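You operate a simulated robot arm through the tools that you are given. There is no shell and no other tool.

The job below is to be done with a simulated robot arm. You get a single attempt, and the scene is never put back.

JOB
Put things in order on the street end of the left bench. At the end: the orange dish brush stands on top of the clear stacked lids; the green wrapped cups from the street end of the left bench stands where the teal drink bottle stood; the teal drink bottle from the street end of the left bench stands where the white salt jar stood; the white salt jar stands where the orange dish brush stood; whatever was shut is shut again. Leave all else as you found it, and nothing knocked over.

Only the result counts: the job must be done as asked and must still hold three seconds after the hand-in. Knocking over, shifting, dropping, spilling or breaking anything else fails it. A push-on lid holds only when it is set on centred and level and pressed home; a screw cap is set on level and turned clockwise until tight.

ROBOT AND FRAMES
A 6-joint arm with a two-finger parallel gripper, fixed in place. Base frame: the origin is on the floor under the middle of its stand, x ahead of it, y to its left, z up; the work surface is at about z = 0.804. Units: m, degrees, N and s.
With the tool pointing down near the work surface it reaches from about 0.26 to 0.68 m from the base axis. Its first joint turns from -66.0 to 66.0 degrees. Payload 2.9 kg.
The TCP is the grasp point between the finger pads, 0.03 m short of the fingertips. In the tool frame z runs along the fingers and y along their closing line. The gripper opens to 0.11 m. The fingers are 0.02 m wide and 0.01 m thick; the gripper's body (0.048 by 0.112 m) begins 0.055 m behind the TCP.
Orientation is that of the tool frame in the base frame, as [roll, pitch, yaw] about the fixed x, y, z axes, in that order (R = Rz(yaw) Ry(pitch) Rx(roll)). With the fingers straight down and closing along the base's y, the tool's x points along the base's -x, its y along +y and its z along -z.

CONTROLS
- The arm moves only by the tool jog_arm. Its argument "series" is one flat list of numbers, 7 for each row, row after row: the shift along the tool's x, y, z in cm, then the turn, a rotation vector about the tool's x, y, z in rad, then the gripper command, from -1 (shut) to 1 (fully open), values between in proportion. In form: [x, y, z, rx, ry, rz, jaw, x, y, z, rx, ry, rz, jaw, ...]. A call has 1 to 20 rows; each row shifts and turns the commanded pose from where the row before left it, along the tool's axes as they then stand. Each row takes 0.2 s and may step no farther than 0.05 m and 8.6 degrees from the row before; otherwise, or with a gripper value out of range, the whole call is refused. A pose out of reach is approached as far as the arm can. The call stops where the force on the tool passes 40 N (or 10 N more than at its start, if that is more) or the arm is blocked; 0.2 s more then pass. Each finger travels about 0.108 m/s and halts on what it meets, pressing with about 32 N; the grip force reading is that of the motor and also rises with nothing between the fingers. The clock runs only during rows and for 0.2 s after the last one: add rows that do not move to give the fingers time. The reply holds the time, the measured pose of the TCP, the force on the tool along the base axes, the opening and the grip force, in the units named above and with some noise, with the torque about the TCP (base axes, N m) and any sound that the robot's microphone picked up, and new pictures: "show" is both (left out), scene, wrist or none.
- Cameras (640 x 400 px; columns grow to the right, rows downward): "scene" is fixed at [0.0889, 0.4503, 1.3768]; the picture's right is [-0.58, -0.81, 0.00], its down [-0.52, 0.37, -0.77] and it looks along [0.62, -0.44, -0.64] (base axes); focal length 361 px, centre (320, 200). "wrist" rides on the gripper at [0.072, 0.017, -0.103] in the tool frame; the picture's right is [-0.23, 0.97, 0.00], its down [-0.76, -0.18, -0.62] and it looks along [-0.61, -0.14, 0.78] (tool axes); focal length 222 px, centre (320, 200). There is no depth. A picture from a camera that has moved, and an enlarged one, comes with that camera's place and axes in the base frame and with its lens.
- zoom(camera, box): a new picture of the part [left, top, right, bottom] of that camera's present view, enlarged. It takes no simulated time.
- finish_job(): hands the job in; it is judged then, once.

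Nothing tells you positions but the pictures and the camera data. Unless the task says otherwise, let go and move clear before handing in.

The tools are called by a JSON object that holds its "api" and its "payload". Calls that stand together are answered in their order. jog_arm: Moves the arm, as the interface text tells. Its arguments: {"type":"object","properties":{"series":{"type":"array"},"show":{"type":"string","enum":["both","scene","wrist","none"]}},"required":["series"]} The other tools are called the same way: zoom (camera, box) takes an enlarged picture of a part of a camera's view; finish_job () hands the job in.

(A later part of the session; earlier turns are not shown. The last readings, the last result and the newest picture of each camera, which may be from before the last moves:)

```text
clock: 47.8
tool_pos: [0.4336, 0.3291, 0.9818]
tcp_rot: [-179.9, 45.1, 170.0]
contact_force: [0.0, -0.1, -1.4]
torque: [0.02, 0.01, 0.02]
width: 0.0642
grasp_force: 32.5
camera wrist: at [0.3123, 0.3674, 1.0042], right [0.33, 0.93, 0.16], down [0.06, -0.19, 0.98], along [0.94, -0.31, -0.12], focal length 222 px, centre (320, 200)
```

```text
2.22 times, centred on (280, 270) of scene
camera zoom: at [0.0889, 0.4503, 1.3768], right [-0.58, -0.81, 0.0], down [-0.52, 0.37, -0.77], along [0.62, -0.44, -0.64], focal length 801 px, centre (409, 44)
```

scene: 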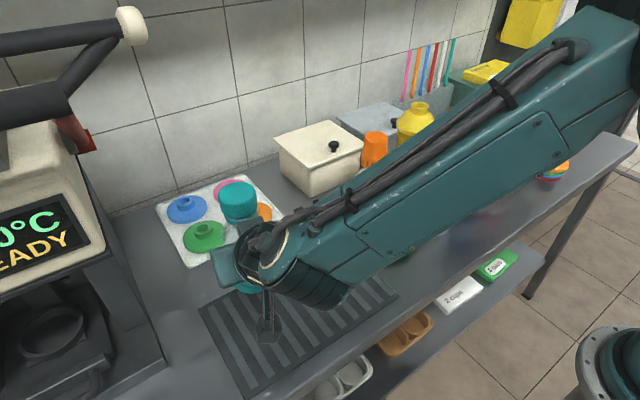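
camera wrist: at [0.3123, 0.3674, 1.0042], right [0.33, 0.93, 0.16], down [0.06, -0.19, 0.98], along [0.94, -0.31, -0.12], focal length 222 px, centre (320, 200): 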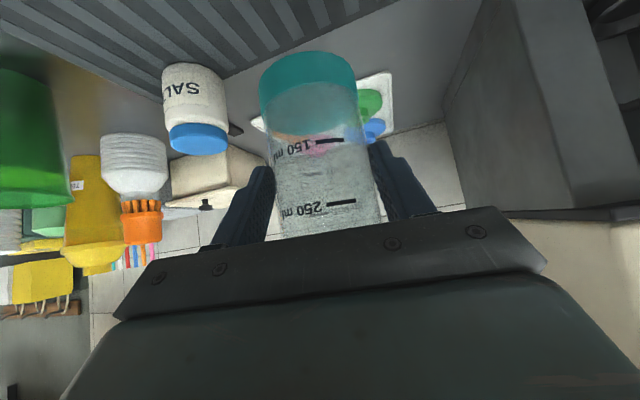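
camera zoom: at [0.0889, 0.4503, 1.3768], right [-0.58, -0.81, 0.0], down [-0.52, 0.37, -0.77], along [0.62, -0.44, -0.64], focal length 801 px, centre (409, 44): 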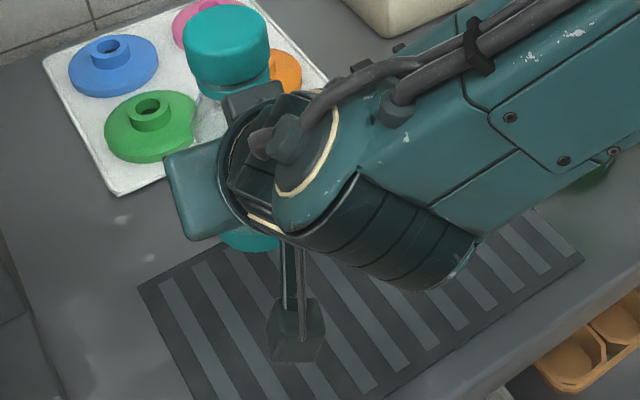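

Over the target. Lowering toward the mat.

{"api": "jog_arm", "payload": {"series": [1.7, -0.15, 1.7, 0, 0, 0, -1, 1.7, 0, 1.7, 0, 0, 0, -1, 1.7, 0, 1.7, 0, 0, 0, -1, 1.4, 0, 1.4, 0, 0, 0, -1, 0, 0, 0, 0, 0, 0, -1, 0, 0, 0, 0, 0, 0, -1]}}

{"api": "zoom", "payload": {"camera": "scene", "box": [200, 220, 330, 350]}}

{"api": "zoom", "payload": {"camera": "wrist", "box": [180, 20, 460, 200]}}

```text
clock: 49.2
tool_pos: [0.4342, 0.3252, 0.89]
tcp_rot: [-180.0, 45.0, 169.9]
contact_force: [1.4, -0.6, -1.0]
torque: [0.02, 0.01, 0.01]
width: 0.0643
grasp_force: 32.0
camera wrist: at [0.3137, 0.3635, 0.9122], right [0.33, 0.93, 0.16], down [0.06, -0.19, 0.98], along [0.94, -0.31, -0.12], focal length 222 px, centre (320, 200)
```

scene: 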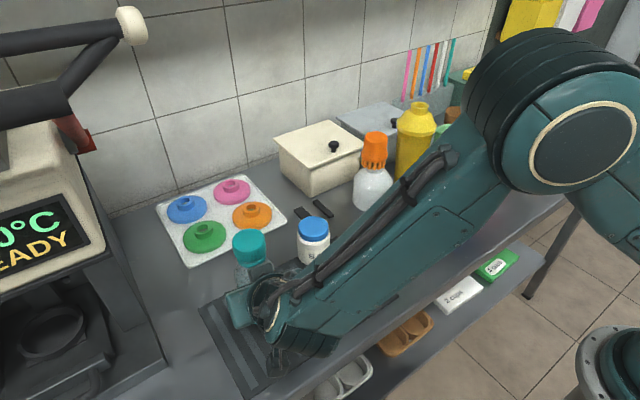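
wrist: 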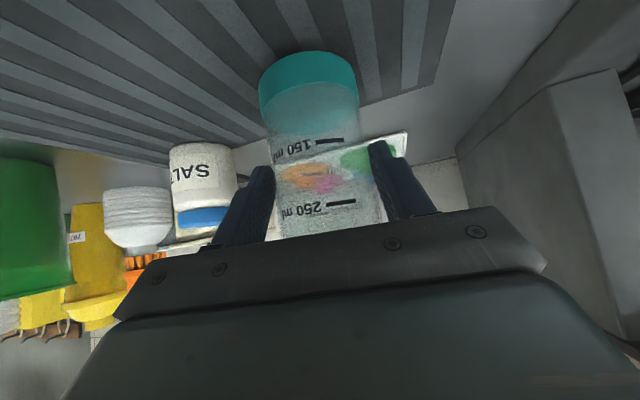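

```text
3.08 times, centred on (265, 285) of scene
camera zoom: at [0.0889, 0.4503, 1.3768], right [-0.58, -0.81, 0.0], down [-0.52, 0.37, -0.77], along [0.62, -0.44, -0.64], focal length 1110 px, centre (489, -62)
```

zoom: 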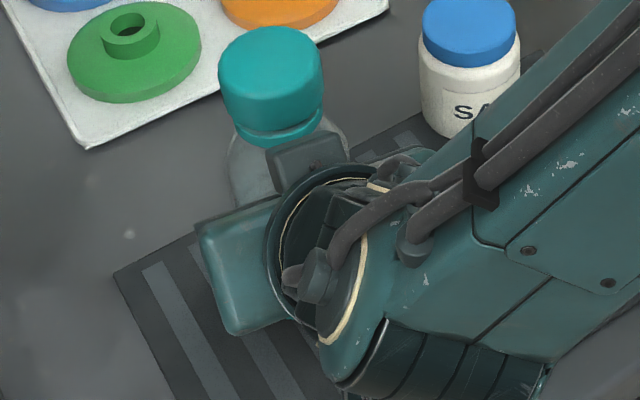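

```text
2.22 times, centred on (320, 110) of wrist
camera zoom: at [0.3137, 0.3635, 0.9122], right [0.33, 0.93, 0.16], down [0.06, -0.19, 0.98], along [0.94, -0.31, -0.12], focal length 494 px, centre (320, 400)
```

zoom: 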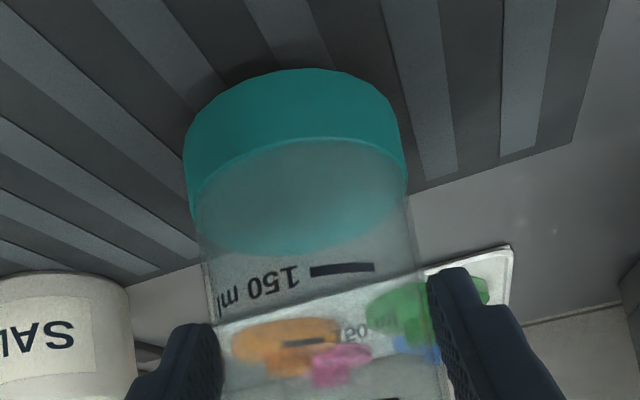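

Position is within a couple of mm of the target; a 2 mm nudge and careful lowering to contact.

{"api": "jog_arm", "payload": {"series": [0.2, 0.2, 0.2, 0, 0, 0, -1, 0.1, 0, 0.1, 0, 0, 0, -1, 0, 0, 0, 0, 0, 0, -1, 0, 0, 0, 0, 0, 0, -1], "show": "none"}}

```text
clock: 50.2
tool_pos: [0.4343, 0.3273, 0.8856]
tcp_rot: [-179.9, 45.0, 170.1]
contact_force: [0.2, -0.1, -1.0]
torque: [-0.03, 0.03, -0.01]
width: 0.064
grasp_force: 32.2
```

{"api": "jog_arm", "payload": {"series": [0.12, 0, 0.12, 0, 0, 0, -1, 0, 0, 0, 0, 0, 0, -1, 0, 0, 0, 0, 0, 0, -1], "show": "none"}}

```text
clock: 51.0
tool_pos: [0.4342, 0.3267, 0.8842]
tcp_rot: [180.0, 45.0, 170.1]
contact_force: [0.8, -0.2, -0.7]
torque: [0.0, 0.02, -0.01]
width: 0.0639
grasp_force: 32.2
```

{"api": "jog_arm", "payload": {"series": [0.1, 0, 0.1, 0, 0, 0, -1, 0, 0, 0, 0, 0, 0, -1, 0, 0, 0, 0, 0, 0, -1], "show": "none"}}

```text
clock: 51.8
tool_pos: [0.4334, 0.3274, 0.8828]
tcp_rot: [-179.9, 45.0, 170.1]
contact_force: [1.0, 0.0, -1.7]
torque: [0.02, 0.03, -0.01]
width: 0.064
grasp_force: 32.4
```

{"api": "jog_arm", "payload": {"series": [0.08, 0, 0.08, 0, 0, 0, -1, 0, 0, 0, 0, 0, 0, -1, 0, 0, 0, 0, 0, 0, -1], "show": "none"}}

```text
clock: 52.6
tool_pos: [0.4344, 0.3276, 0.8831]
tcp_rot: [-180.0, 45.0, 169.9]
contact_force: [-4.0, -2.7, 8.8]
torque: [-0.11, 0.27, 0.0]
width: 0.064
grasp_force: 32.0
```

Contact with the mat. Checking before release.

{"api": "jog_arm", "payload": {"series": [-0.04, 0, -0.04, 0, 0, 0, -1, 0, 0, 0, 0, 0, 0, -1], "show": "wrist"}}

{"api": "zoom", "payload": {"camera": "scene", "box": [200, 220, 330, 350]}}

```text
clock: 53.2
tool_pos: [0.4341, 0.3278, 0.8813]
tcp_rot: [-179.9, 45.0, 170.1]
contact_force: [-0.6, -0.4, -1.8]
torque: [0.0, 0.04, -0.02]
width: 0.064
grasp_force: 32.1
camera wrist: at [0.3135, 0.3668, 0.9054], right [0.33, 0.93, 0.16], down [0.07, -0.19, 0.98], along [0.94, -0.31, -0.12], focal length 222 px, centre (320, 200)
```

wrist: 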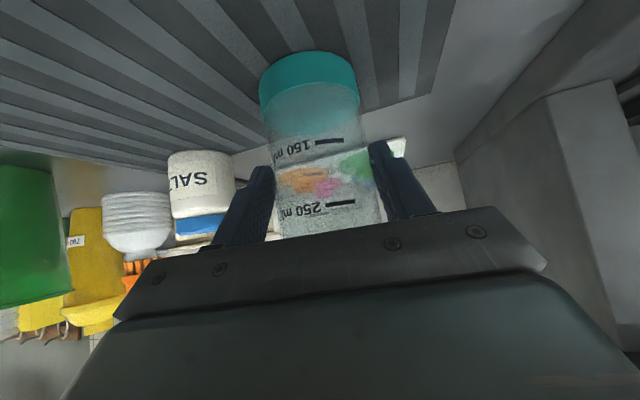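

```text
3.08 times, centred on (265, 285) of scene
camera zoom: at [0.0889, 0.4503, 1.3768], right [-0.58, -0.81, 0.0], down [-0.52, 0.37, -0.77], along [0.62, -0.44, -0.64], focal length 1110 px, centre (489, -62)
```

zoom: 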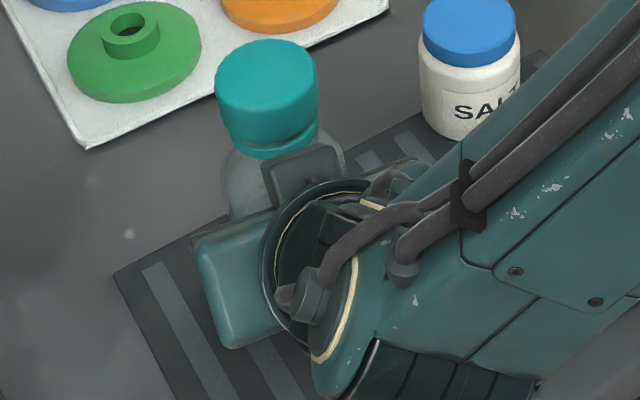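

Bottle is on target and upright. Lightly touching, then opening and withdrawing back and up.

{"api": "jog_arm", "payload": {"series": [0.02, 0, 0.02, 0, 0, 0, -1, 0, 0, 0, 0, 0, 0, 0.25, 0, 0, 0, 0, 0, 0, 0.4, 0, 0, 0, 0, 0, 0, 0.6, 0, 0, 0, 0, 0, 0, 0.8, 0, 0, 0, 0, 0, 0, 0.8]}}

{"api": "zoom", "payload": {"camera": "wrist", "box": [180, 20, 460, 220]}}

```text
clock: 54.6
tool_pos: [0.4343, 0.3276, 0.8836]
tcp_rot: [-179.9, 45.1, 170.0]
contact_force: [0.7, 0.2, 0.5]
torque: [0.04, -0.01, -0.01]
width: 0.0989
grasp_force: 0.1
camera wrist: at [0.3138, 0.3666, 0.9057], right [0.33, 0.93, 0.16], down [0.06, -0.19, 0.98], along [0.94, -0.31, -0.12], focal length 222 px, centre (320, 200)
```

scene: 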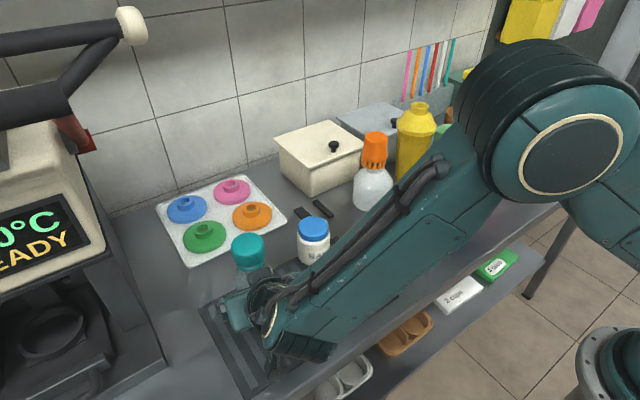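
wrist: 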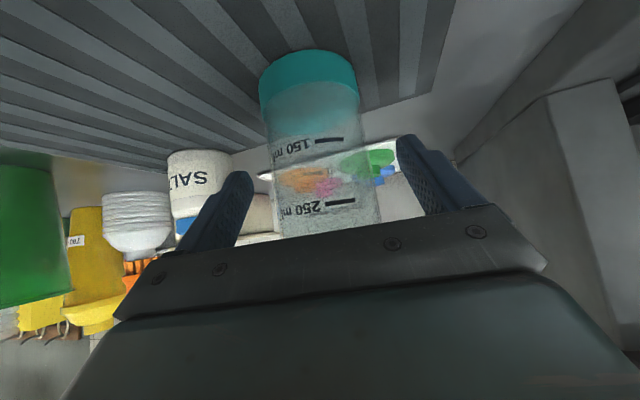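

```text
2.00 times, centred on (320, 120) of wrist
camera zoom: at [0.3138, 0.3666, 0.9057], right [0.33, 0.93, 0.16], down [0.06, -0.19, 0.98], along [0.94, -0.31, -0.12], focal length 444 px, centre (320, 360)
```

zoom: 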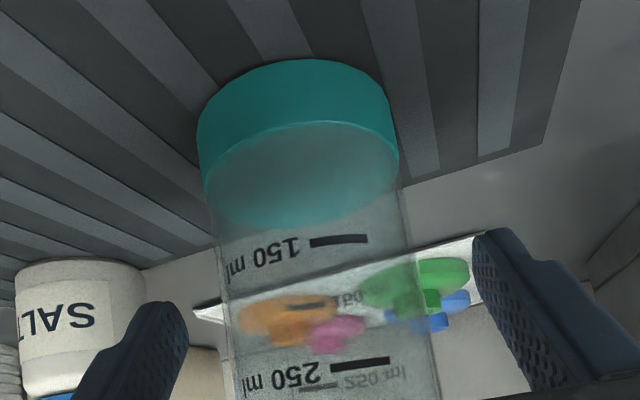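

Released; bottle stands. Withdrawing back along the fingers, then up.

{"api": "jog_arm", "payload": {"series": [0, 0, -1, 0, 0, 0, 0.8, 0, 0, -2, 0, 0, 0, 0.8, -1.5, 0, -1.5, 0, 0, 0, 0.8, -2, 0, -2, 0, 0, 0, 0.8, -2.5, 0, -2.5, 0, 0, 0, 0.8, -2.5, 0, -2.5, 0, 0, 0, 0.8, -1.5, 0, -1.5, 0, 0, 0, 0.8, 0, 0, 0, 0, 0, 0, 0.8]}}

```text
clock: 56.4
tool_pos: [0.4136, 0.332, 1.0459]
tcp_rot: [-179.9, 45.0, 169.9]
contact_force: [-0.2, 1.1, -0.1]
torque: [-0.01, 0.02, 0.01]
width: 0.0987
grasp_force: 0.0
camera wrist: at [0.2931, 0.3706, 1.0685], right [0.33, 0.93, 0.16], down [0.06, -0.19, 0.98], along [0.94, -0.31, -0.12], focal length 222 px, centre (320, 200)
```

scene: 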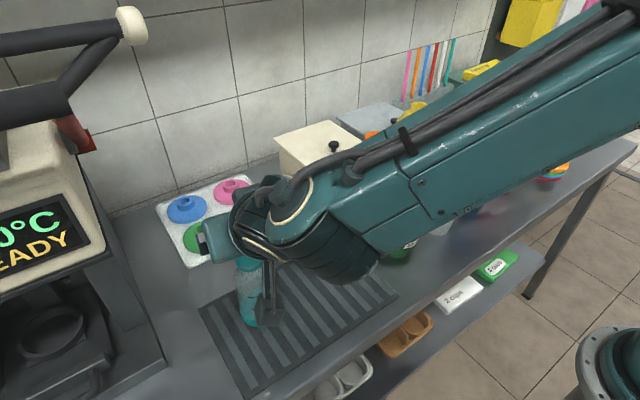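
wrist: 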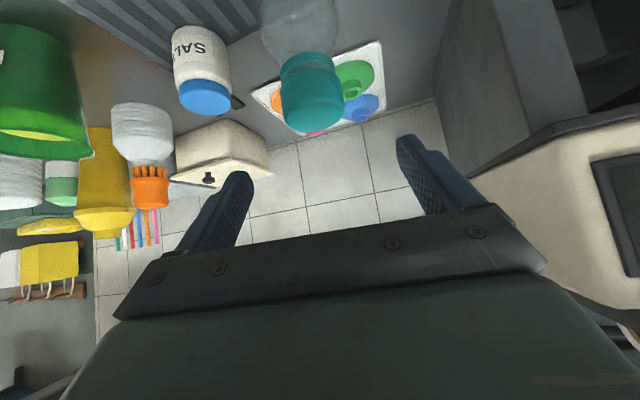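

Bottle is standing on its new place. I raise, straighten the tool to vertical and move over to view the green wrapped cups.

{"api": "jog_arm", "payload": {"series": [-1.5, 0, -1.5, 0, 0, 0, 0.8, -1.5, 0, -1.5, 0, 0, 0, 0.8, 0, 0, 0, 0, 0.131, 0, 0.8, 0, 0, 0, 0, 0.131, 0, 0.8, 0, 0, 0, 0, 0.131, 0, 0.8, 0, 0, 0, 0, 0.131, 0, 0.8, 0, 0, 0, 0, 0.131, 0, 0.8, 0, 0, 0, 0, 0.131, 0, 0.8, 0, 0, 0, 0, 0, -0.0873, 0.8, 0, 0, 0, 0, 0, -0.0873, 0.8, 0, 0, -3, 0, 0, 0, 0.8, 0, 0, 0, 0, 0, 0, 0.8]}}

{"api": "zoom", "payload": {"camera": "scene", "box": [200, 200, 360, 340]}}

```text
clock: 59.0
tool_pos: [0.4116, 0.333, 1.1172]
tcp_rot: [179.9, 0.0, -180.0]
contact_force: [-0.5, -0.3, -0.5]
torque: [0.02, 0.01, -0.04]
width: 0.0989
grasp_force: 0.0
camera wrist: at [0.3387, 0.3508, 1.2221], right [0.23, 0.97, 0.0], down [0.76, -0.18, 0.62], along [0.61, -0.14, -0.78], focal length 222 px, centre (320, 200)
```

scene: 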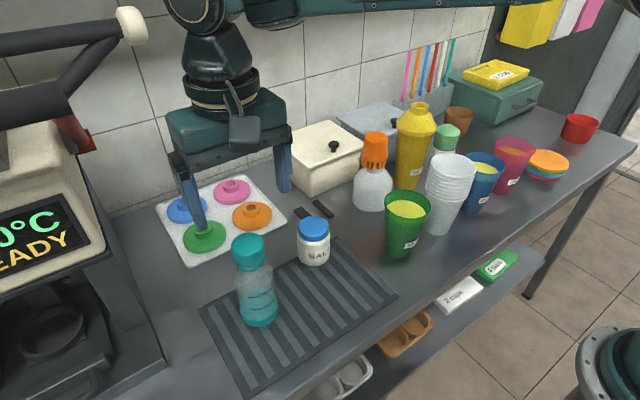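
wrist: 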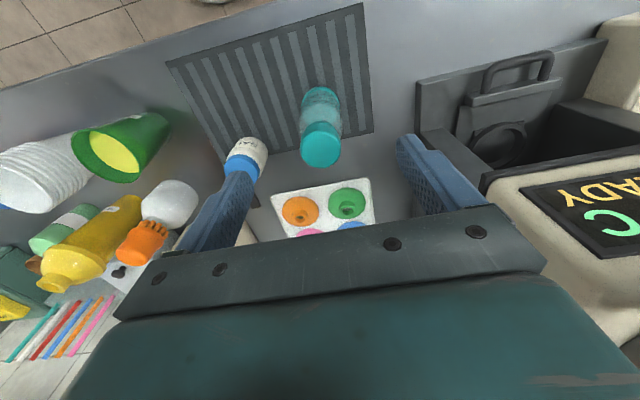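

```text
2.86 times, centred on (280, 270) of scene
camera zoom: at [0.0889, 0.4503, 1.3768], right [-0.58, -0.81, 0.0], down [-0.52, 0.37, -0.77], along [0.62, -0.44, -0.64], focal length 1030 px, centre (434, 0)
```

zoom: 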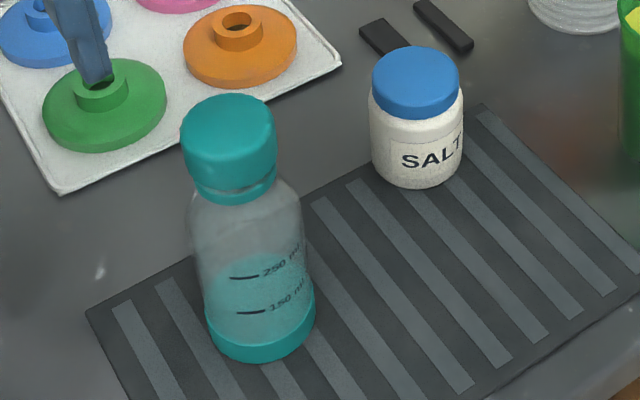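

Bottle and jar both look right. Now moving across to look at the green wrapped cups from above.

{"api": "jog_arm", "payload": {"series": [-0.2, -4.7, 0, 0, 0, 0, 0.8, -0.2, -4.7, 0, 0, 0, 0, 0.8, -0.2, -4.7, 0, 0, 0, 0, 0.8, -0.2, -4.7, 0, 0, 0, 0, 0.8, -0.2, -4.7, 0, 0, 0, 0, 0.8, -0.2, -4.7, 0, 0, 0, 0, 0.8, -0.2, -4.7, 0, 0, 0, 0, 0.8, -0.2, -4.7, 0, 0, 0, 0, 0.8, -0.2, -4.7, 0, 0, 0, 0, 0.8, -0.2, -4.7, -2, 0, 0, 0, 0.8, 0, 0, 0, 0, 0, 0, 0.8]}}

{"api": "zoom", "payload": {"camera": "wrist", "box": [160, 40, 400, 220]}}

{"api": "zoom", "payload": {"camera": "scene", "box": [380, 90, 500, 220]}}

```text
refused: row 10 steps farther than a row can; nothing moved
```

```text
2.22 times, centred on (280, 130) of wrist
camera zoom: at [0.3387, 0.3508, 1.2221], right [0.23, 0.97, 0.0], down [0.76, -0.18, 0.62], along [0.61, -0.14, -0.78], focal length 494 px, centre (409, 356)
```

zoom: 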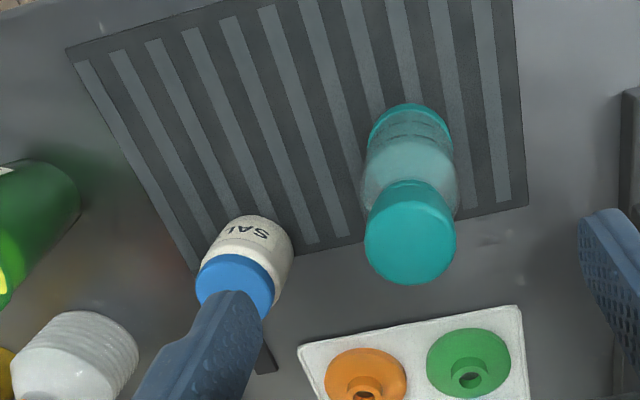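

```text
3.08 times, centred on (440, 155) of scene
camera zoom: at [0.0889, 0.4503, 1.3768], right [-0.58, -0.81, 0.0], down [-0.52, 0.37, -0.77], along [0.62, -0.44, -0.64], focal length 1110 px, centre (-49, 338)
```

zoom: 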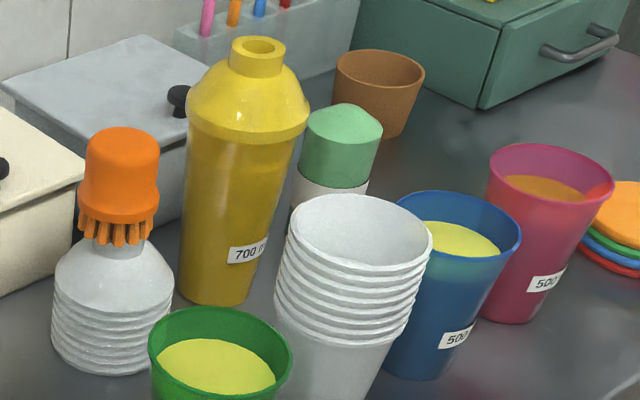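

{"api": "jog_arm", "payload": {"series": [-0.2, -4.7, 0, 0, 0, 0, 0.8, -0.2, -4.7, 0, 0, 0, 0, 0.8, -0.2, -4.7, 0, 0, 0, 0, 0.8, -0.2, -4.7, 0, 0, 0, 0, 0.8, -0.2, -4.7, 0, 0, 0, 0, 0.8, -0.2, -4.7, 0, 0, 0, 0, 0.8, -0.2, -4.7, 0, 0, 0, 0, 0.8, -0.2, -4.7, 0, 0, 0, 0, 0.8, -0.2, -4.7, 0, 0, 0, 0, 0.8, -0.2, -4.7, 0, 0, 0, 0, 0.8, 0, 0, -4, 0, 0, 0, 0.8, 0, 0, 0, 0, 0, 0, 0.8]}}

{"api": "zoom", "payload": {"camera": "wrist", "box": [160, 40, 400, 220]}}

```text
clock: 61.6
tool_pos: [0.4323, -0.1354, 1.1555]
tcp_rot: [-180.0, 0.0, -179.9]
contact_force: [-1.2, -1.1, 0.1]
torque: [-0.04, 0.0, -0.02]
width: 0.0989
grasp_force: 0.1
camera wrist: at [0.3598, -0.1186, 1.2603], right [0.23, 0.97, 0.0], down [0.76, -0.18, 0.62], along [0.61, -0.14, -0.78], focal length 222 px, centre (320, 200)
```

scene: 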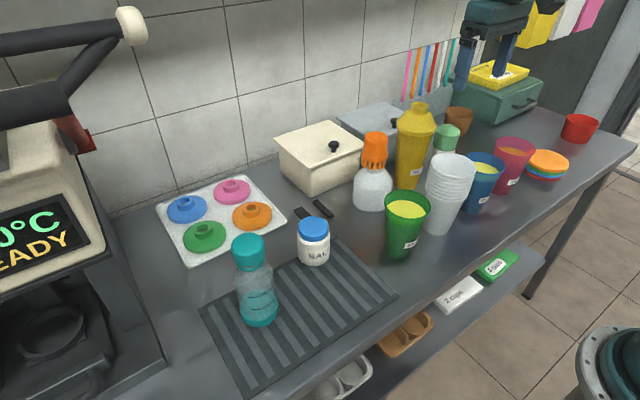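
wrist: 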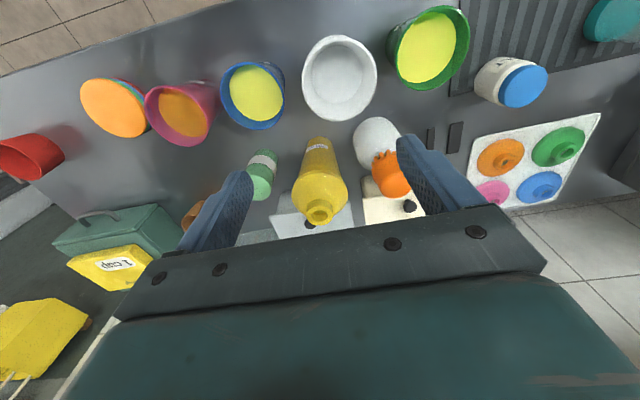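

```text
2.22 times, centred on (280, 130) of wrist
camera zoom: at [0.3598, -0.1186, 1.2603], right [0.23, 0.97, 0.0], down [0.76, -0.18, 0.62], along [0.61, -0.14, -0.78], focal length 494 px, centre (409, 356)
```

zoom: 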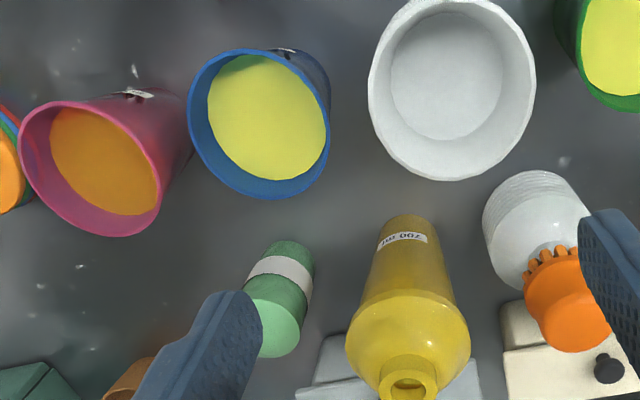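

Better triangulation puts the green wrapped cups at about (0.567,-0.29), top z≈0.92. I move above them for a closer look.

{"api": "jog_arm", "payload": {"series": [-2.7, -3.1, 0, 0, 0, 0, 0.7, -2.7, -3.1, 0, 0, 0, 0, 0.7, -2.7, -3.1, 0, 0, 0, 0, 0.7, -2.7, -3.1, 0, 0, 0, 0, 0.7, -2.7, -3.1, 0, 0, 0, 0, 0.7, 0, 0, 4, 0, 0, 0, 0.7, 0, 0, 4, 0, 0, 0, 0.7, 0, 0, 0, 0, 0, 0, 0.7]}}

{"api": "zoom", "payload": {"camera": "wrist", "box": [220, 20, 420, 170]}}

{"api": "zoom", "payload": {"camera": "scene", "box": [380, 70, 500, 200]}}

```text
clock: 63.4
tool_pos: [0.548, -0.274, 1.0737]
tcp_rot: [-179.9, 0.0, 179.9]
contact_force: [-0.4, -0.4, 1.2]
torque: [0.0, 0.02, 0.0]
width: 0.0936
grasp_force: 0.0
out of reach, approached as far as the arm can: row 5
camera wrist: at [0.4733, -0.2567, 1.1777], right [0.23, 0.97, 0.0], down [0.76, -0.18, 0.62], along [0.61, -0.14, -0.78], focal length 222 px, centre (320, 200)
```

scene: 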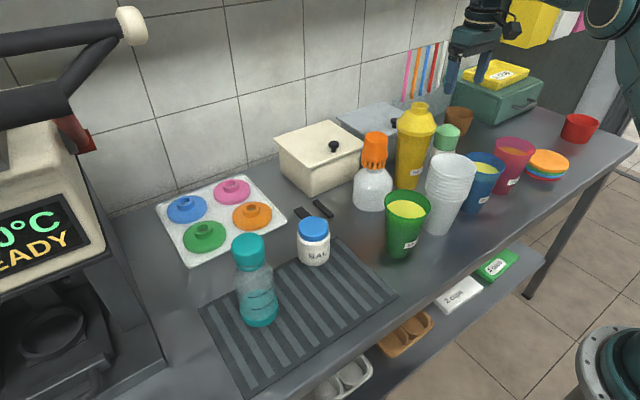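
wrist: 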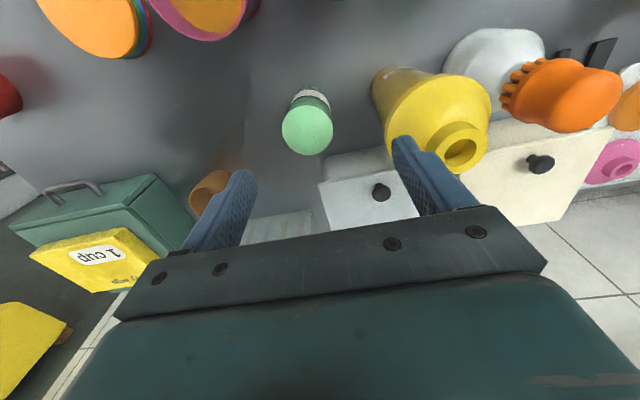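

```text
2.67 times, centred on (320, 95) of wrist
camera zoom: at [0.4733, -0.2567, 1.1777], right [0.23, 0.97, 0.0], down [0.76, -0.18, 0.62], along [0.61, -0.14, -0.78], focal length 592 px, centre (320, 480)
```

zoom: 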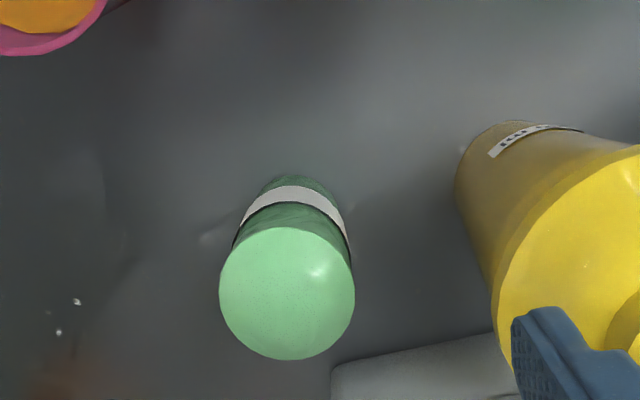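

```text
3.08 times, centred on (440, 135) of scene
camera zoom: at [0.0889, 0.4503, 1.3768], right [-0.58, -0.81, 0.0], down [-0.52, 0.37, -0.77], along [0.62, -0.44, -0.64], focal length 1110 px, centre (-49, 400)
```

zoom: 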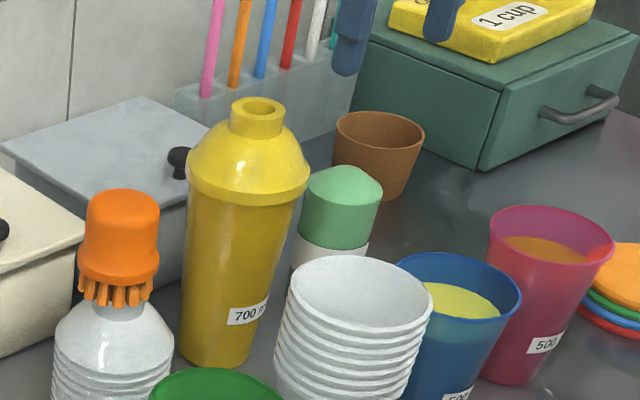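

The cups stand at about (0.566,-0.292), tapering narrower at the base. I shift over them at this height, keeping clear of the yellow shaker.

{"api": "jog_arm", "payload": {"series": [-0.9, -0.9, 0, 0, 0, 0, 0.6, -0.9, -0.9, 0, 0, 0, 0, 0.6, 0, 0, 0, 0, 0, 0, 0.6, 0, 0, 0, 0, 0, 0, 0.6]}}

{"api": "zoom", "payload": {"camera": "wrist", "box": [220, 20, 420, 170]}}

```text
clock: 64.4
tool_pos: [0.564, -0.2914, 1.0731]
tcp_rot: [180.0, -0.1, -180.0]
contact_force: [0.2, 0.5, 0.0]
torque: [0.0, 0.02, -0.02]
width: 0.0881
grasp_force: 0.1
camera wrist: at [0.491, -0.2742, 1.178], right [0.23, 0.97, 0.0], down [0.76, -0.18, 0.62], along [0.61, -0.14, -0.78], focal length 222 px, centre (320, 200)
```

scene: 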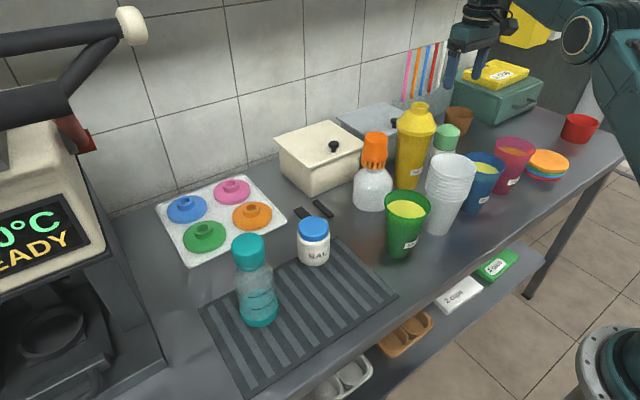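
wrist: 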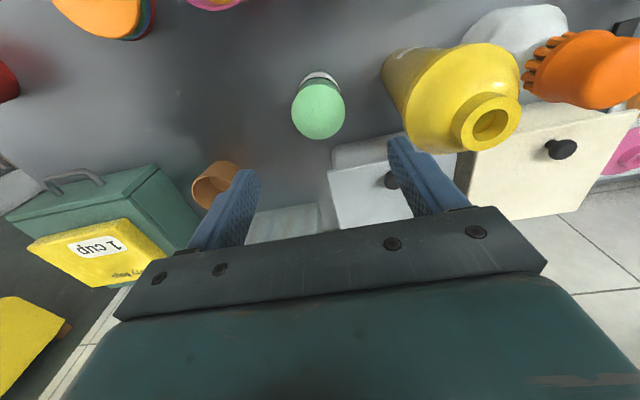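

```text
2.67 times, centred on (320, 95) of wrist
camera zoom: at [0.491, -0.2742, 1.178], right [0.23, 0.97, 0.0], down [0.76, -0.18, 0.62], along [0.61, -0.14, -0.78], focal length 592 px, centre (320, 480)
```

zoom: 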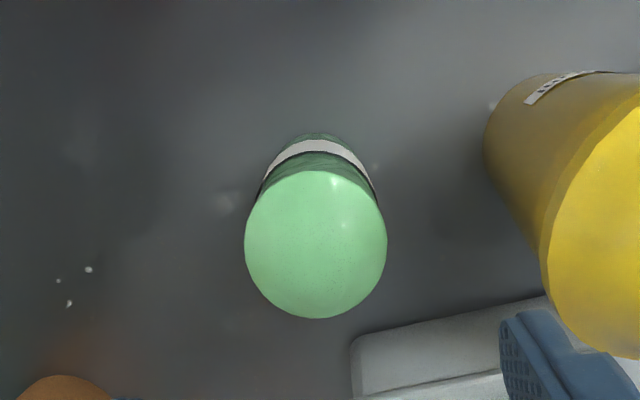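

Aligned within a few mm. Correcting and descending to just above the cup tops.

{"api": "jog_arm", "payload": {"series": [-0.3, -0.2, 4, 0, 0, 0, 0.6, 0, 0, 4, 0, 0, 0, 0.6, 0, 0, 3.5, 0, 0, 0, 0.6, 0, 0, 0, 0, 0, 0, 0.6, 0, 0, 0, 0, 0, 0, 0.6]}}

{"api": "zoom", "payload": {"camera": "wrist", "box": [200, 40, 440, 220]}}

{"api": "zoom", "payload": {"camera": "scene", "box": [380, 70, 500, 200]}}

```text
clock: 65.6
tool_pos: [0.5649, -0.2936, 0.9572]
tcp_rot: [180.0, 0.0, 180.0]
contact_force: [1.2, 0.7, -0.3]
torque: [-0.02, 0.01, 0.01]
width: 0.0881
grasp_force: 0.0
camera wrist: at [0.4921, -0.2759, 1.062], right [0.23, 0.97, 0.0], down [0.76, -0.18, 0.62], along [0.61, -0.14, -0.78], focal length 222 px, centre (320, 200)
```

scene: 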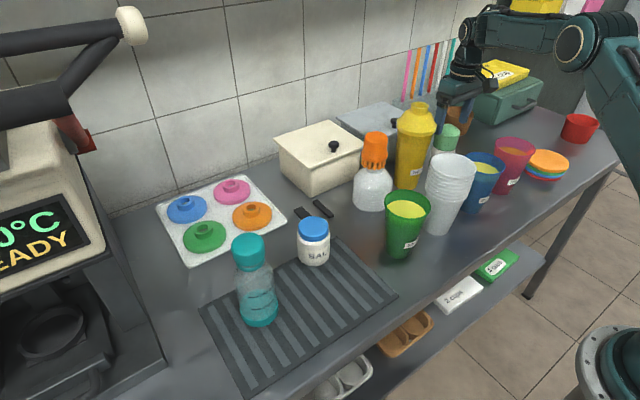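
wrist: 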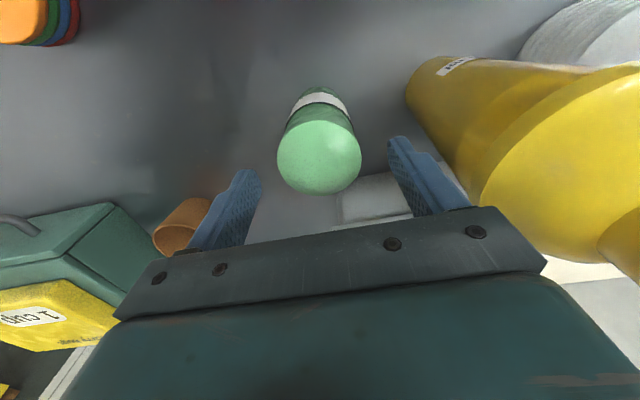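

```text
2.22 times, centred on (320, 130) of wrist
camera zoom: at [0.4921, -0.2759, 1.062], right [0.23, 0.97, 0.0], down [0.76, -0.18, 0.62], along [0.61, -0.14, -0.78], focal length 494 px, centre (320, 356)
```

zoom: 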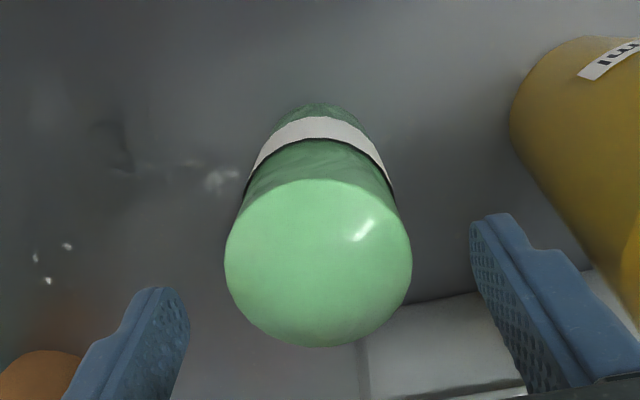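

```text
3.08 times, centred on (440, 135) of scene
camera zoom: at [0.0889, 0.4503, 1.3768], right [-0.58, -0.81, 0.0], down [-0.52, 0.37, -0.77], along [0.62, -0.44, -0.64], focal length 1110 px, centre (-49, 400)
```

zoom: 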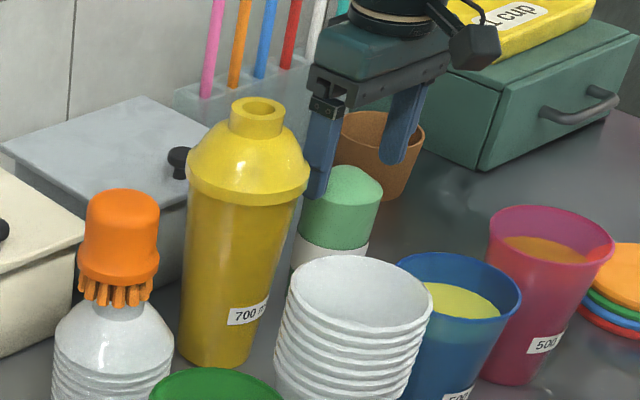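

Centred well. Descending around the cups.

{"api": "jog_arm", "payload": {"series": [0, 0, 2.5, 0, 0, 0, 0.6, 0, 0, 2.5, 0, 0, 0, 0.6, 0, 0, 2.0, 0, 0, 0, 0.6, 0, 0, 0, 0, 0, 0, 0.6]}}

{"api": "zoom", "payload": {"camera": "wrist", "box": [180, 40, 460, 240]}}

{"api": "zoom", "payload": {"camera": "scene", "box": [380, 70, 500, 200]}}

```text
clock: 66.6
tool_pos: [0.5666, -0.2957, 0.8865]
tcp_rot: [-179.9, 0.0, 179.9]
contact_force: [0.0, 0.1, -0.3]
torque: [0.03, -0.02, -0.04]
width: 0.0881
grasp_force: 0.0
camera wrist: at [0.4935, -0.2771, 0.9917], right [0.23, 0.97, 0.0], down [0.76, -0.18, 0.62], along [0.61, -0.14, -0.78], focal length 222 px, centre (320, 200)
```

scene: 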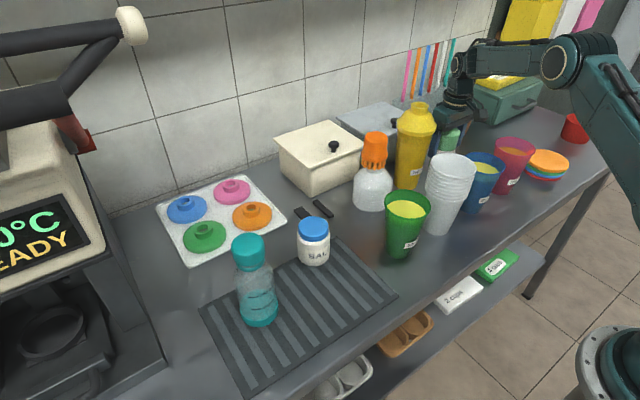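
wrist: 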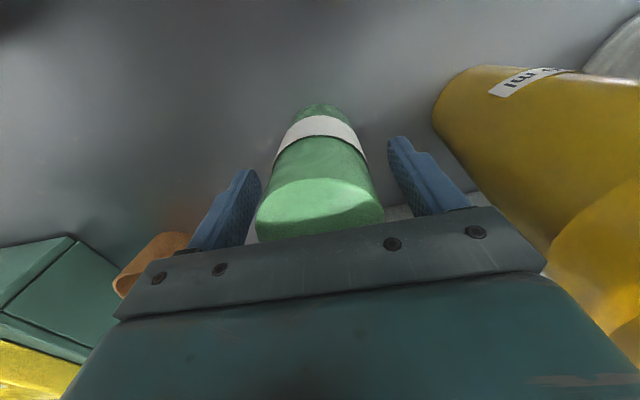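

```text
2.00 times, centred on (320, 140) of wrist
camera zoom: at [0.4935, -0.2771, 0.9917], right [0.23, 0.97, 0.0], down [0.76, -0.18, 0.62], along [0.61, -0.14, -0.78], focal length 444 px, centre (320, 320)
```

zoom: 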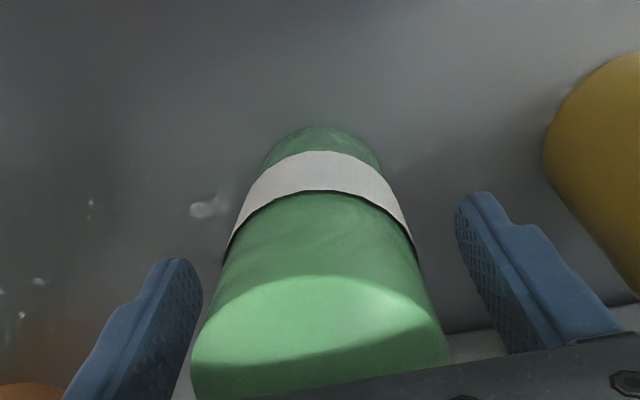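

```text
3.08 times, centred on (440, 135) of scene
camera zoom: at [0.0889, 0.4503, 1.3768], right [-0.58, -0.81, 0.0], down [-0.52, 0.37, -0.77], along [0.62, -0.44, -0.64], focal length 1110 px, centre (-49, 400)
```

zoom: 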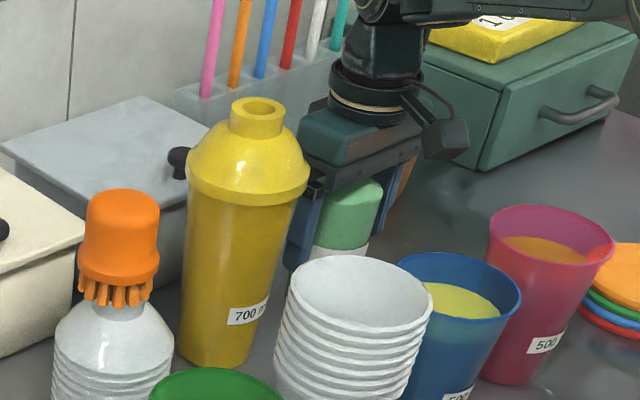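

Closing on the cups.

{"api": "jog_arm", "payload": {"series": [0, 0, 0, 0, 0, 0, 0.3, 0, 0, 0, 0, 0, 0, 0.15, 0, 0, 0, 0, 0, 0, 0.05, 0, 0, 0, 0, 0, 0, -1, 0, 0, 0, 0, 0, 0, -1, 0, 0, 0, 0, 0, 0, -1], "show": "wrist"}}

{"api": "zoom", "payload": {"camera": "wrist", "box": [180, 40, 460, 240]}}

```text
clock: 68.0
tool_pos: [0.5671, -0.2945, 0.8872]
tcp_rot: [180.0, 0.0, 179.8]
contact_force: [0.2, -0.3, 0.2]
torque: [-0.03, -0.02, -0.03]
width: 0.0606
grasp_force: 32.2
camera wrist: at [0.4935, -0.2771, 0.9919], right [0.23, 0.97, 0.0], down [0.76, -0.18, 0.62], along [0.61, -0.14, -0.78], focal length 222 px, centre (320, 200)
```

wrist: 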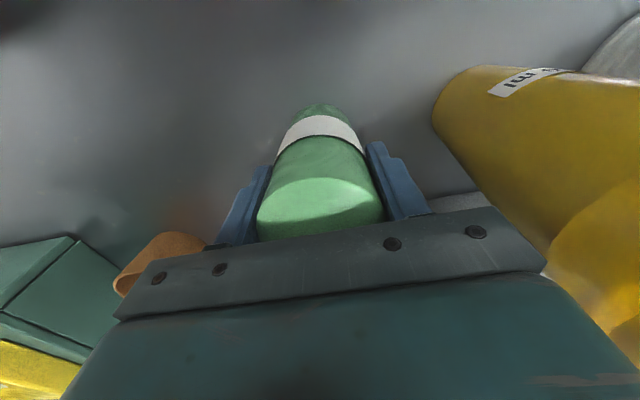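

```text
2.00 times, centred on (320, 140) of wrist
camera zoom: at [0.4935, -0.2771, 0.9919], right [0.23, 0.97, 0.0], down [0.76, -0.18, 0.62], along [0.61, -0.14, -0.78], focal length 444 px, centre (320, 320)
```

zoom: 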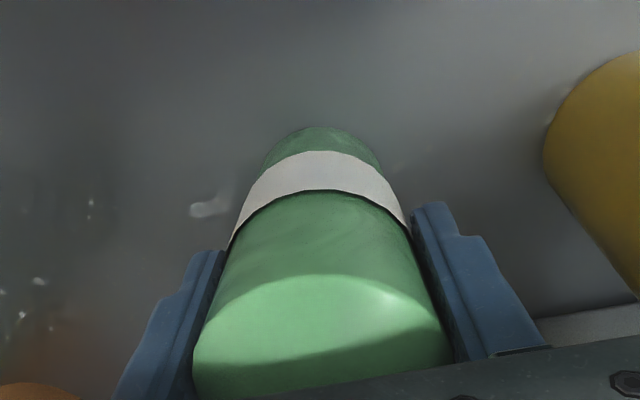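

Gripped at 61 mm. Lifting, then drawing back toward the robot before crossing over the cups.

{"api": "jog_arm", "payload": {"series": [0, 0, -1, 0, 0, 0, -1, 0, 0, -3, 0, 0, 0, -1, 0, 0, -4, 0, 0, 0, -1, 0, 0, -4, 0, 0, 0, -1, 0, 0, -4, 0, 0, 0, -1, 0, 0, -1, 0, 0, 0, -1, 3.9, 0, 0, 0, 0, 0, -1, 3.9, 0, 0, 0, 0, 0, -1, 3.9, 0, 0, 0, 0, 0, -1, 0, 0, -3, 0, 0, 0, -1, 0, 0, -3, 0, 0, 0, -1, 0, 0, 0, 0, 0, 0, -1]}}

{"api": "zoom", "payload": {"camera": "scene", "box": [360, 20, 540, 220]}}

```text
clock: 70.6
tool_pos: [0.4505, -0.294, 1.1176]
tcp_rot: [-180.0, 0.0, 179.9]
contact_force: [0.6, -0.4, -1.9]
torque: [0.02, 0.04, 0.02]
width: 0.0607
grasp_force: 32.1
camera wrist: at [0.3791, -0.2765, 1.2225], right [0.23, 0.97, 0.0], down [0.76, -0.18, 0.62], along [0.61, -0.14, -0.78], focal length 222 px, centre (320, 200)
```

scene: 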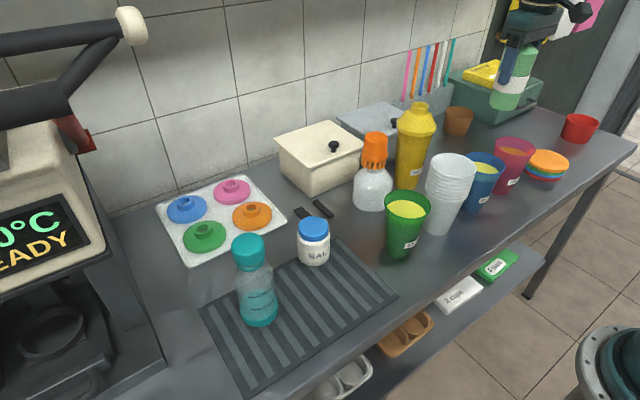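
wrist: 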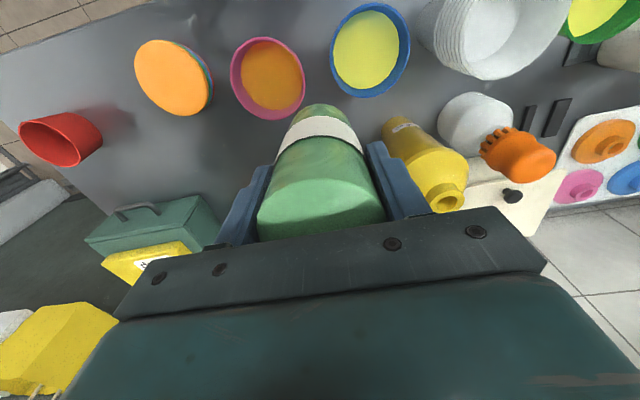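

```text
2.00 times, centred on (450, 120) of scene
camera zoom: at [0.0889, 0.4503, 1.3768], right [-0.58, -0.81, 0.0], down [-0.52, 0.37, -0.77], along [0.62, -0.44, -0.64], focal length 721 px, centre (60, 360)
```

zoom: 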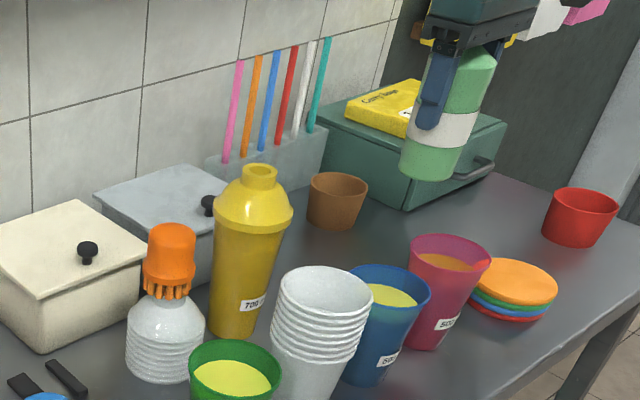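

The cups are held firmly and upright. Crossing over to the bottle's old spot.

{"api": "jog_arm", "payload": {"series": [0.83, 4.6, 0, 0, 0, 0, -1, 0.83, 4.6, 0, 0, 0, 0, -1, 0.83, 4.6, 0, 0, 0, 0, -1, 0.83, 4.6, 0, 0, 0, 0, -1, 0.83, 4.6, 0, 0, 0, 0, -1, 0.83, 4.6, 0, 0, 0, 0, -1, 0.83, 4.6, 0, 0, 0, 0, -1, 0.83, 4.6, 0, 0, 0, 0, -1, 0.83, 4.6, 0, 0, 0, 0, -1, 0.83, 4.6, 0, 0, 0, 0, -1, 0, 0, 3, 0, 0, 0, -1, 0, 0, 4, 0, 0, 0, -1, 0, 0, 4, 0, 0, 0, -1, 0, 0, 4, 0, 0, 0, -1, 0, 0, 0, 0, 0, 0, -1]}}

{"api": "zoom", "payload": {"camera": "scene", "box": [300, 180, 440, 340]}}

{"api": "zoom", "payload": {"camera": "wrist", "box": [180, 20, 460, 220]}}

```text
clock: 73.8
tool_pos: [0.3682, 0.168, 0.9699]
tcp_rot: [-180.0, 0.0, 179.9]
contact_force: [-0.5, -0.4, -1.1]
torque: [-0.01, 0.03, 0.03]
width: 0.0606
grasp_force: 31.9
camera wrist: at [0.2957, 0.1842, 1.0737], right [0.23, 0.97, 0.0], down [0.76, -0.18, 0.62], along [0.61, -0.14, -0.78], focal length 222 px, centre (320, 200)
```

scene: 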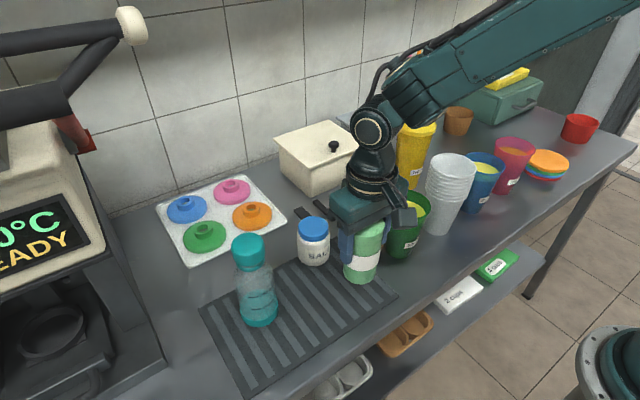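
wrist: 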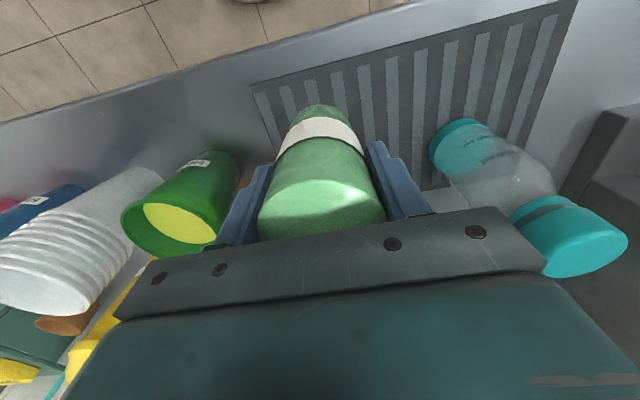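

```text
2.50 times, centred on (370, 260) of scene
camera zoom: at [0.0889, 0.4503, 1.3768], right [-0.58, -0.81, 0.0], down [-0.52, 0.37, -0.77], along [0.62, -0.44, -0.64], focal length 902 px, centre (195, 50)
```

zoom: 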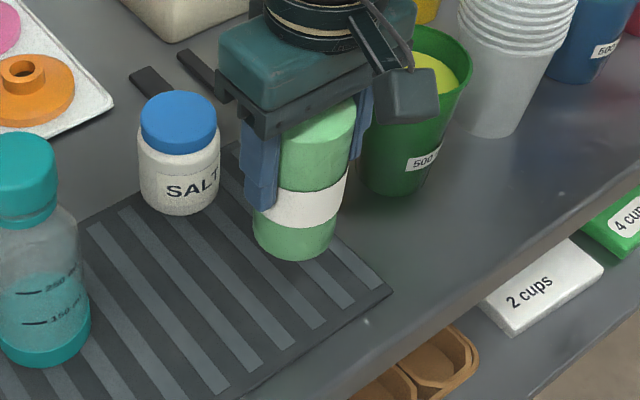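

```text
2.00 times, centred on (320, 120) of wrist
camera zoom: at [0.2957, 0.1842, 1.0737], right [0.23, 0.97, 0.0], down [0.76, -0.18, 0.62], along [0.61, -0.14, -0.78], focal length 444 px, centre (320, 360)
```

zoom: 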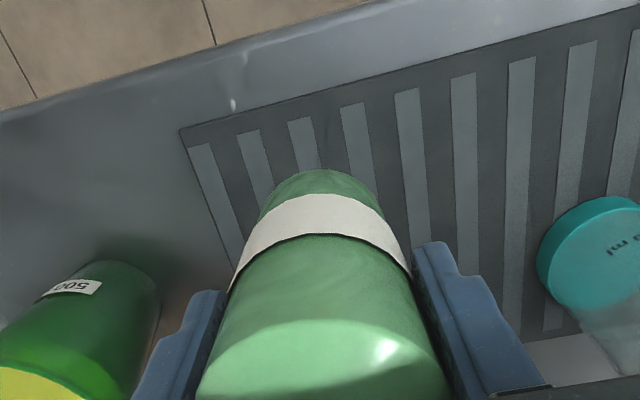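

Over the spot. Lowering to just above the mat.

{"api": "jog_arm", "payload": {"series": [0, 0, 3, 0, 0, 0, -1, 0, 0, 2.5, 0, 0, 0, -1, 0, 0, 1.6, 0, 0, 0, -1, 0, 0, 0, 0, 0, 0, -1, 0, 0, 0, 0, 0, 0, -1], "show": "scene"}}

{"api": "zoom", "payload": {"camera": "scene", "box": [320, 215, 400, 325]}}

```text
clock: 75.0
tool_pos: [0.3685, 0.1649, 0.8993]
tcp_rot: [-180.0, 0.0, 179.9]
contact_force: [-1.2, -0.3, -1.1]
torque: [0.03, 0.0, 0.0]
width: 0.0606
grasp_force: 32.1
```

scene: 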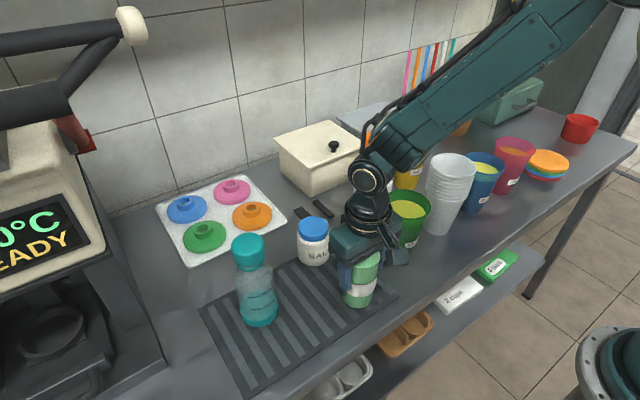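

```text
3.64 times, centred on (360, 270) of scene
camera zoom: at [0.0889, 0.4503, 1.3768], right [-0.58, -0.81, 0.0], down [-0.52, 0.37, -0.77], along [0.62, -0.44, -0.64], focal length 1311 px, centre (174, -54)
```

zoom: 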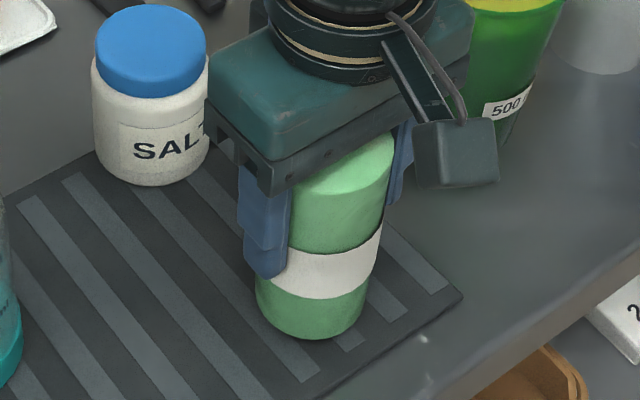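

Very close to the old bottle position; a 2 mm nudge, then lowering to contact.

{"api": "jog_arm", "payload": {"series": [0.13, -0.18, 0.3, 0, 0, 0, -1, 0, 0, 0.3, 0, 0, 0, -1, 0, 0, 0, 0, 0, 0, -1, 0, 0, 0, 0, 0, 0, -1], "show": "none"}}

```text
clock: 76.0
tool_pos: [0.3679, 0.1637, 0.8923]
tcp_rot: [180.0, 0.0, 179.9]
contact_force: [-0.6, 0.9, -2.2]
torque: [-0.03, -0.01, 0.02]
width: 0.0609
grasp_force: 32.2
```

{"api": "jog_arm", "payload": {"series": [0, 0, 0.15, 0, 0, 0, -1, 0, 0, 0, 0, 0, 0, -1, 0, 0, 0, 0, 0, 0, -1], "show": "none"}}

```text
clock: 76.8
tool_pos: [0.3687, 0.1628, 0.8907]
tcp_rot: [179.9, 0.2, 179.9]
contact_force: [-1.8, 0.2, 20.0]
torque: [0.04, -0.23, 0.18]
width: 0.0607
grasp_force: 32.0
```

Contact. Backing off slightly to unload and checking.

{"api": "jog_arm", "payload": {"series": [0, 0, -0.08, 0, 0, 0, -1, 0, 0, 0, 0, 0, 0, -1], "show": "wrist"}}

{"api": "zoom", "payload": {"camera": "scene", "box": [320, 215, 400, 325]}}

```text
clock: 77.4
tool_pos: [0.3682, 0.1635, 0.8898]
tcp_rot: [180.0, 0.1, 179.9]
contact_force: [5.1, 2.1, 6.0]
torque: [0.1, -0.62, 0.16]
width: 0.0605
grasp_force: 32.0
camera wrist: at [0.2942, 0.181, 0.9945], right [0.23, 0.97, 0.0], down [0.76, -0.18, 0.62], along [0.61, -0.14, -0.78], focal length 222 px, centre (320, 200)
```

wrist: 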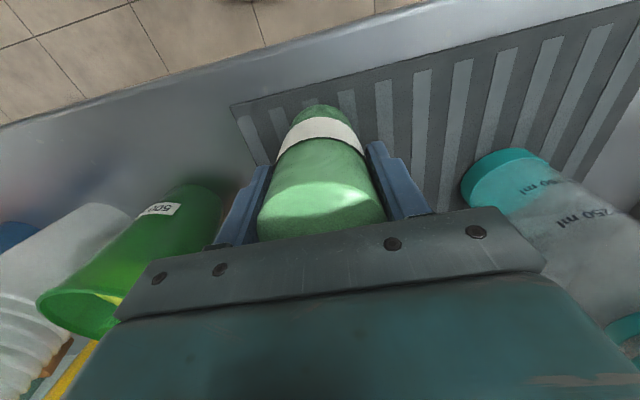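

```text
3.64 times, centred on (360, 270) of scene
camera zoom: at [0.0889, 0.4503, 1.3768], right [-0.58, -0.81, 0.0], down [-0.52, 0.37, -0.77], along [0.62, -0.44, -0.64], focal length 1311 px, centre (174, -54)
```

zoom: 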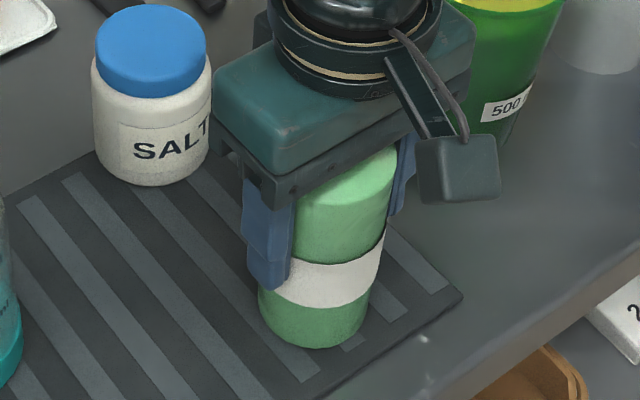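

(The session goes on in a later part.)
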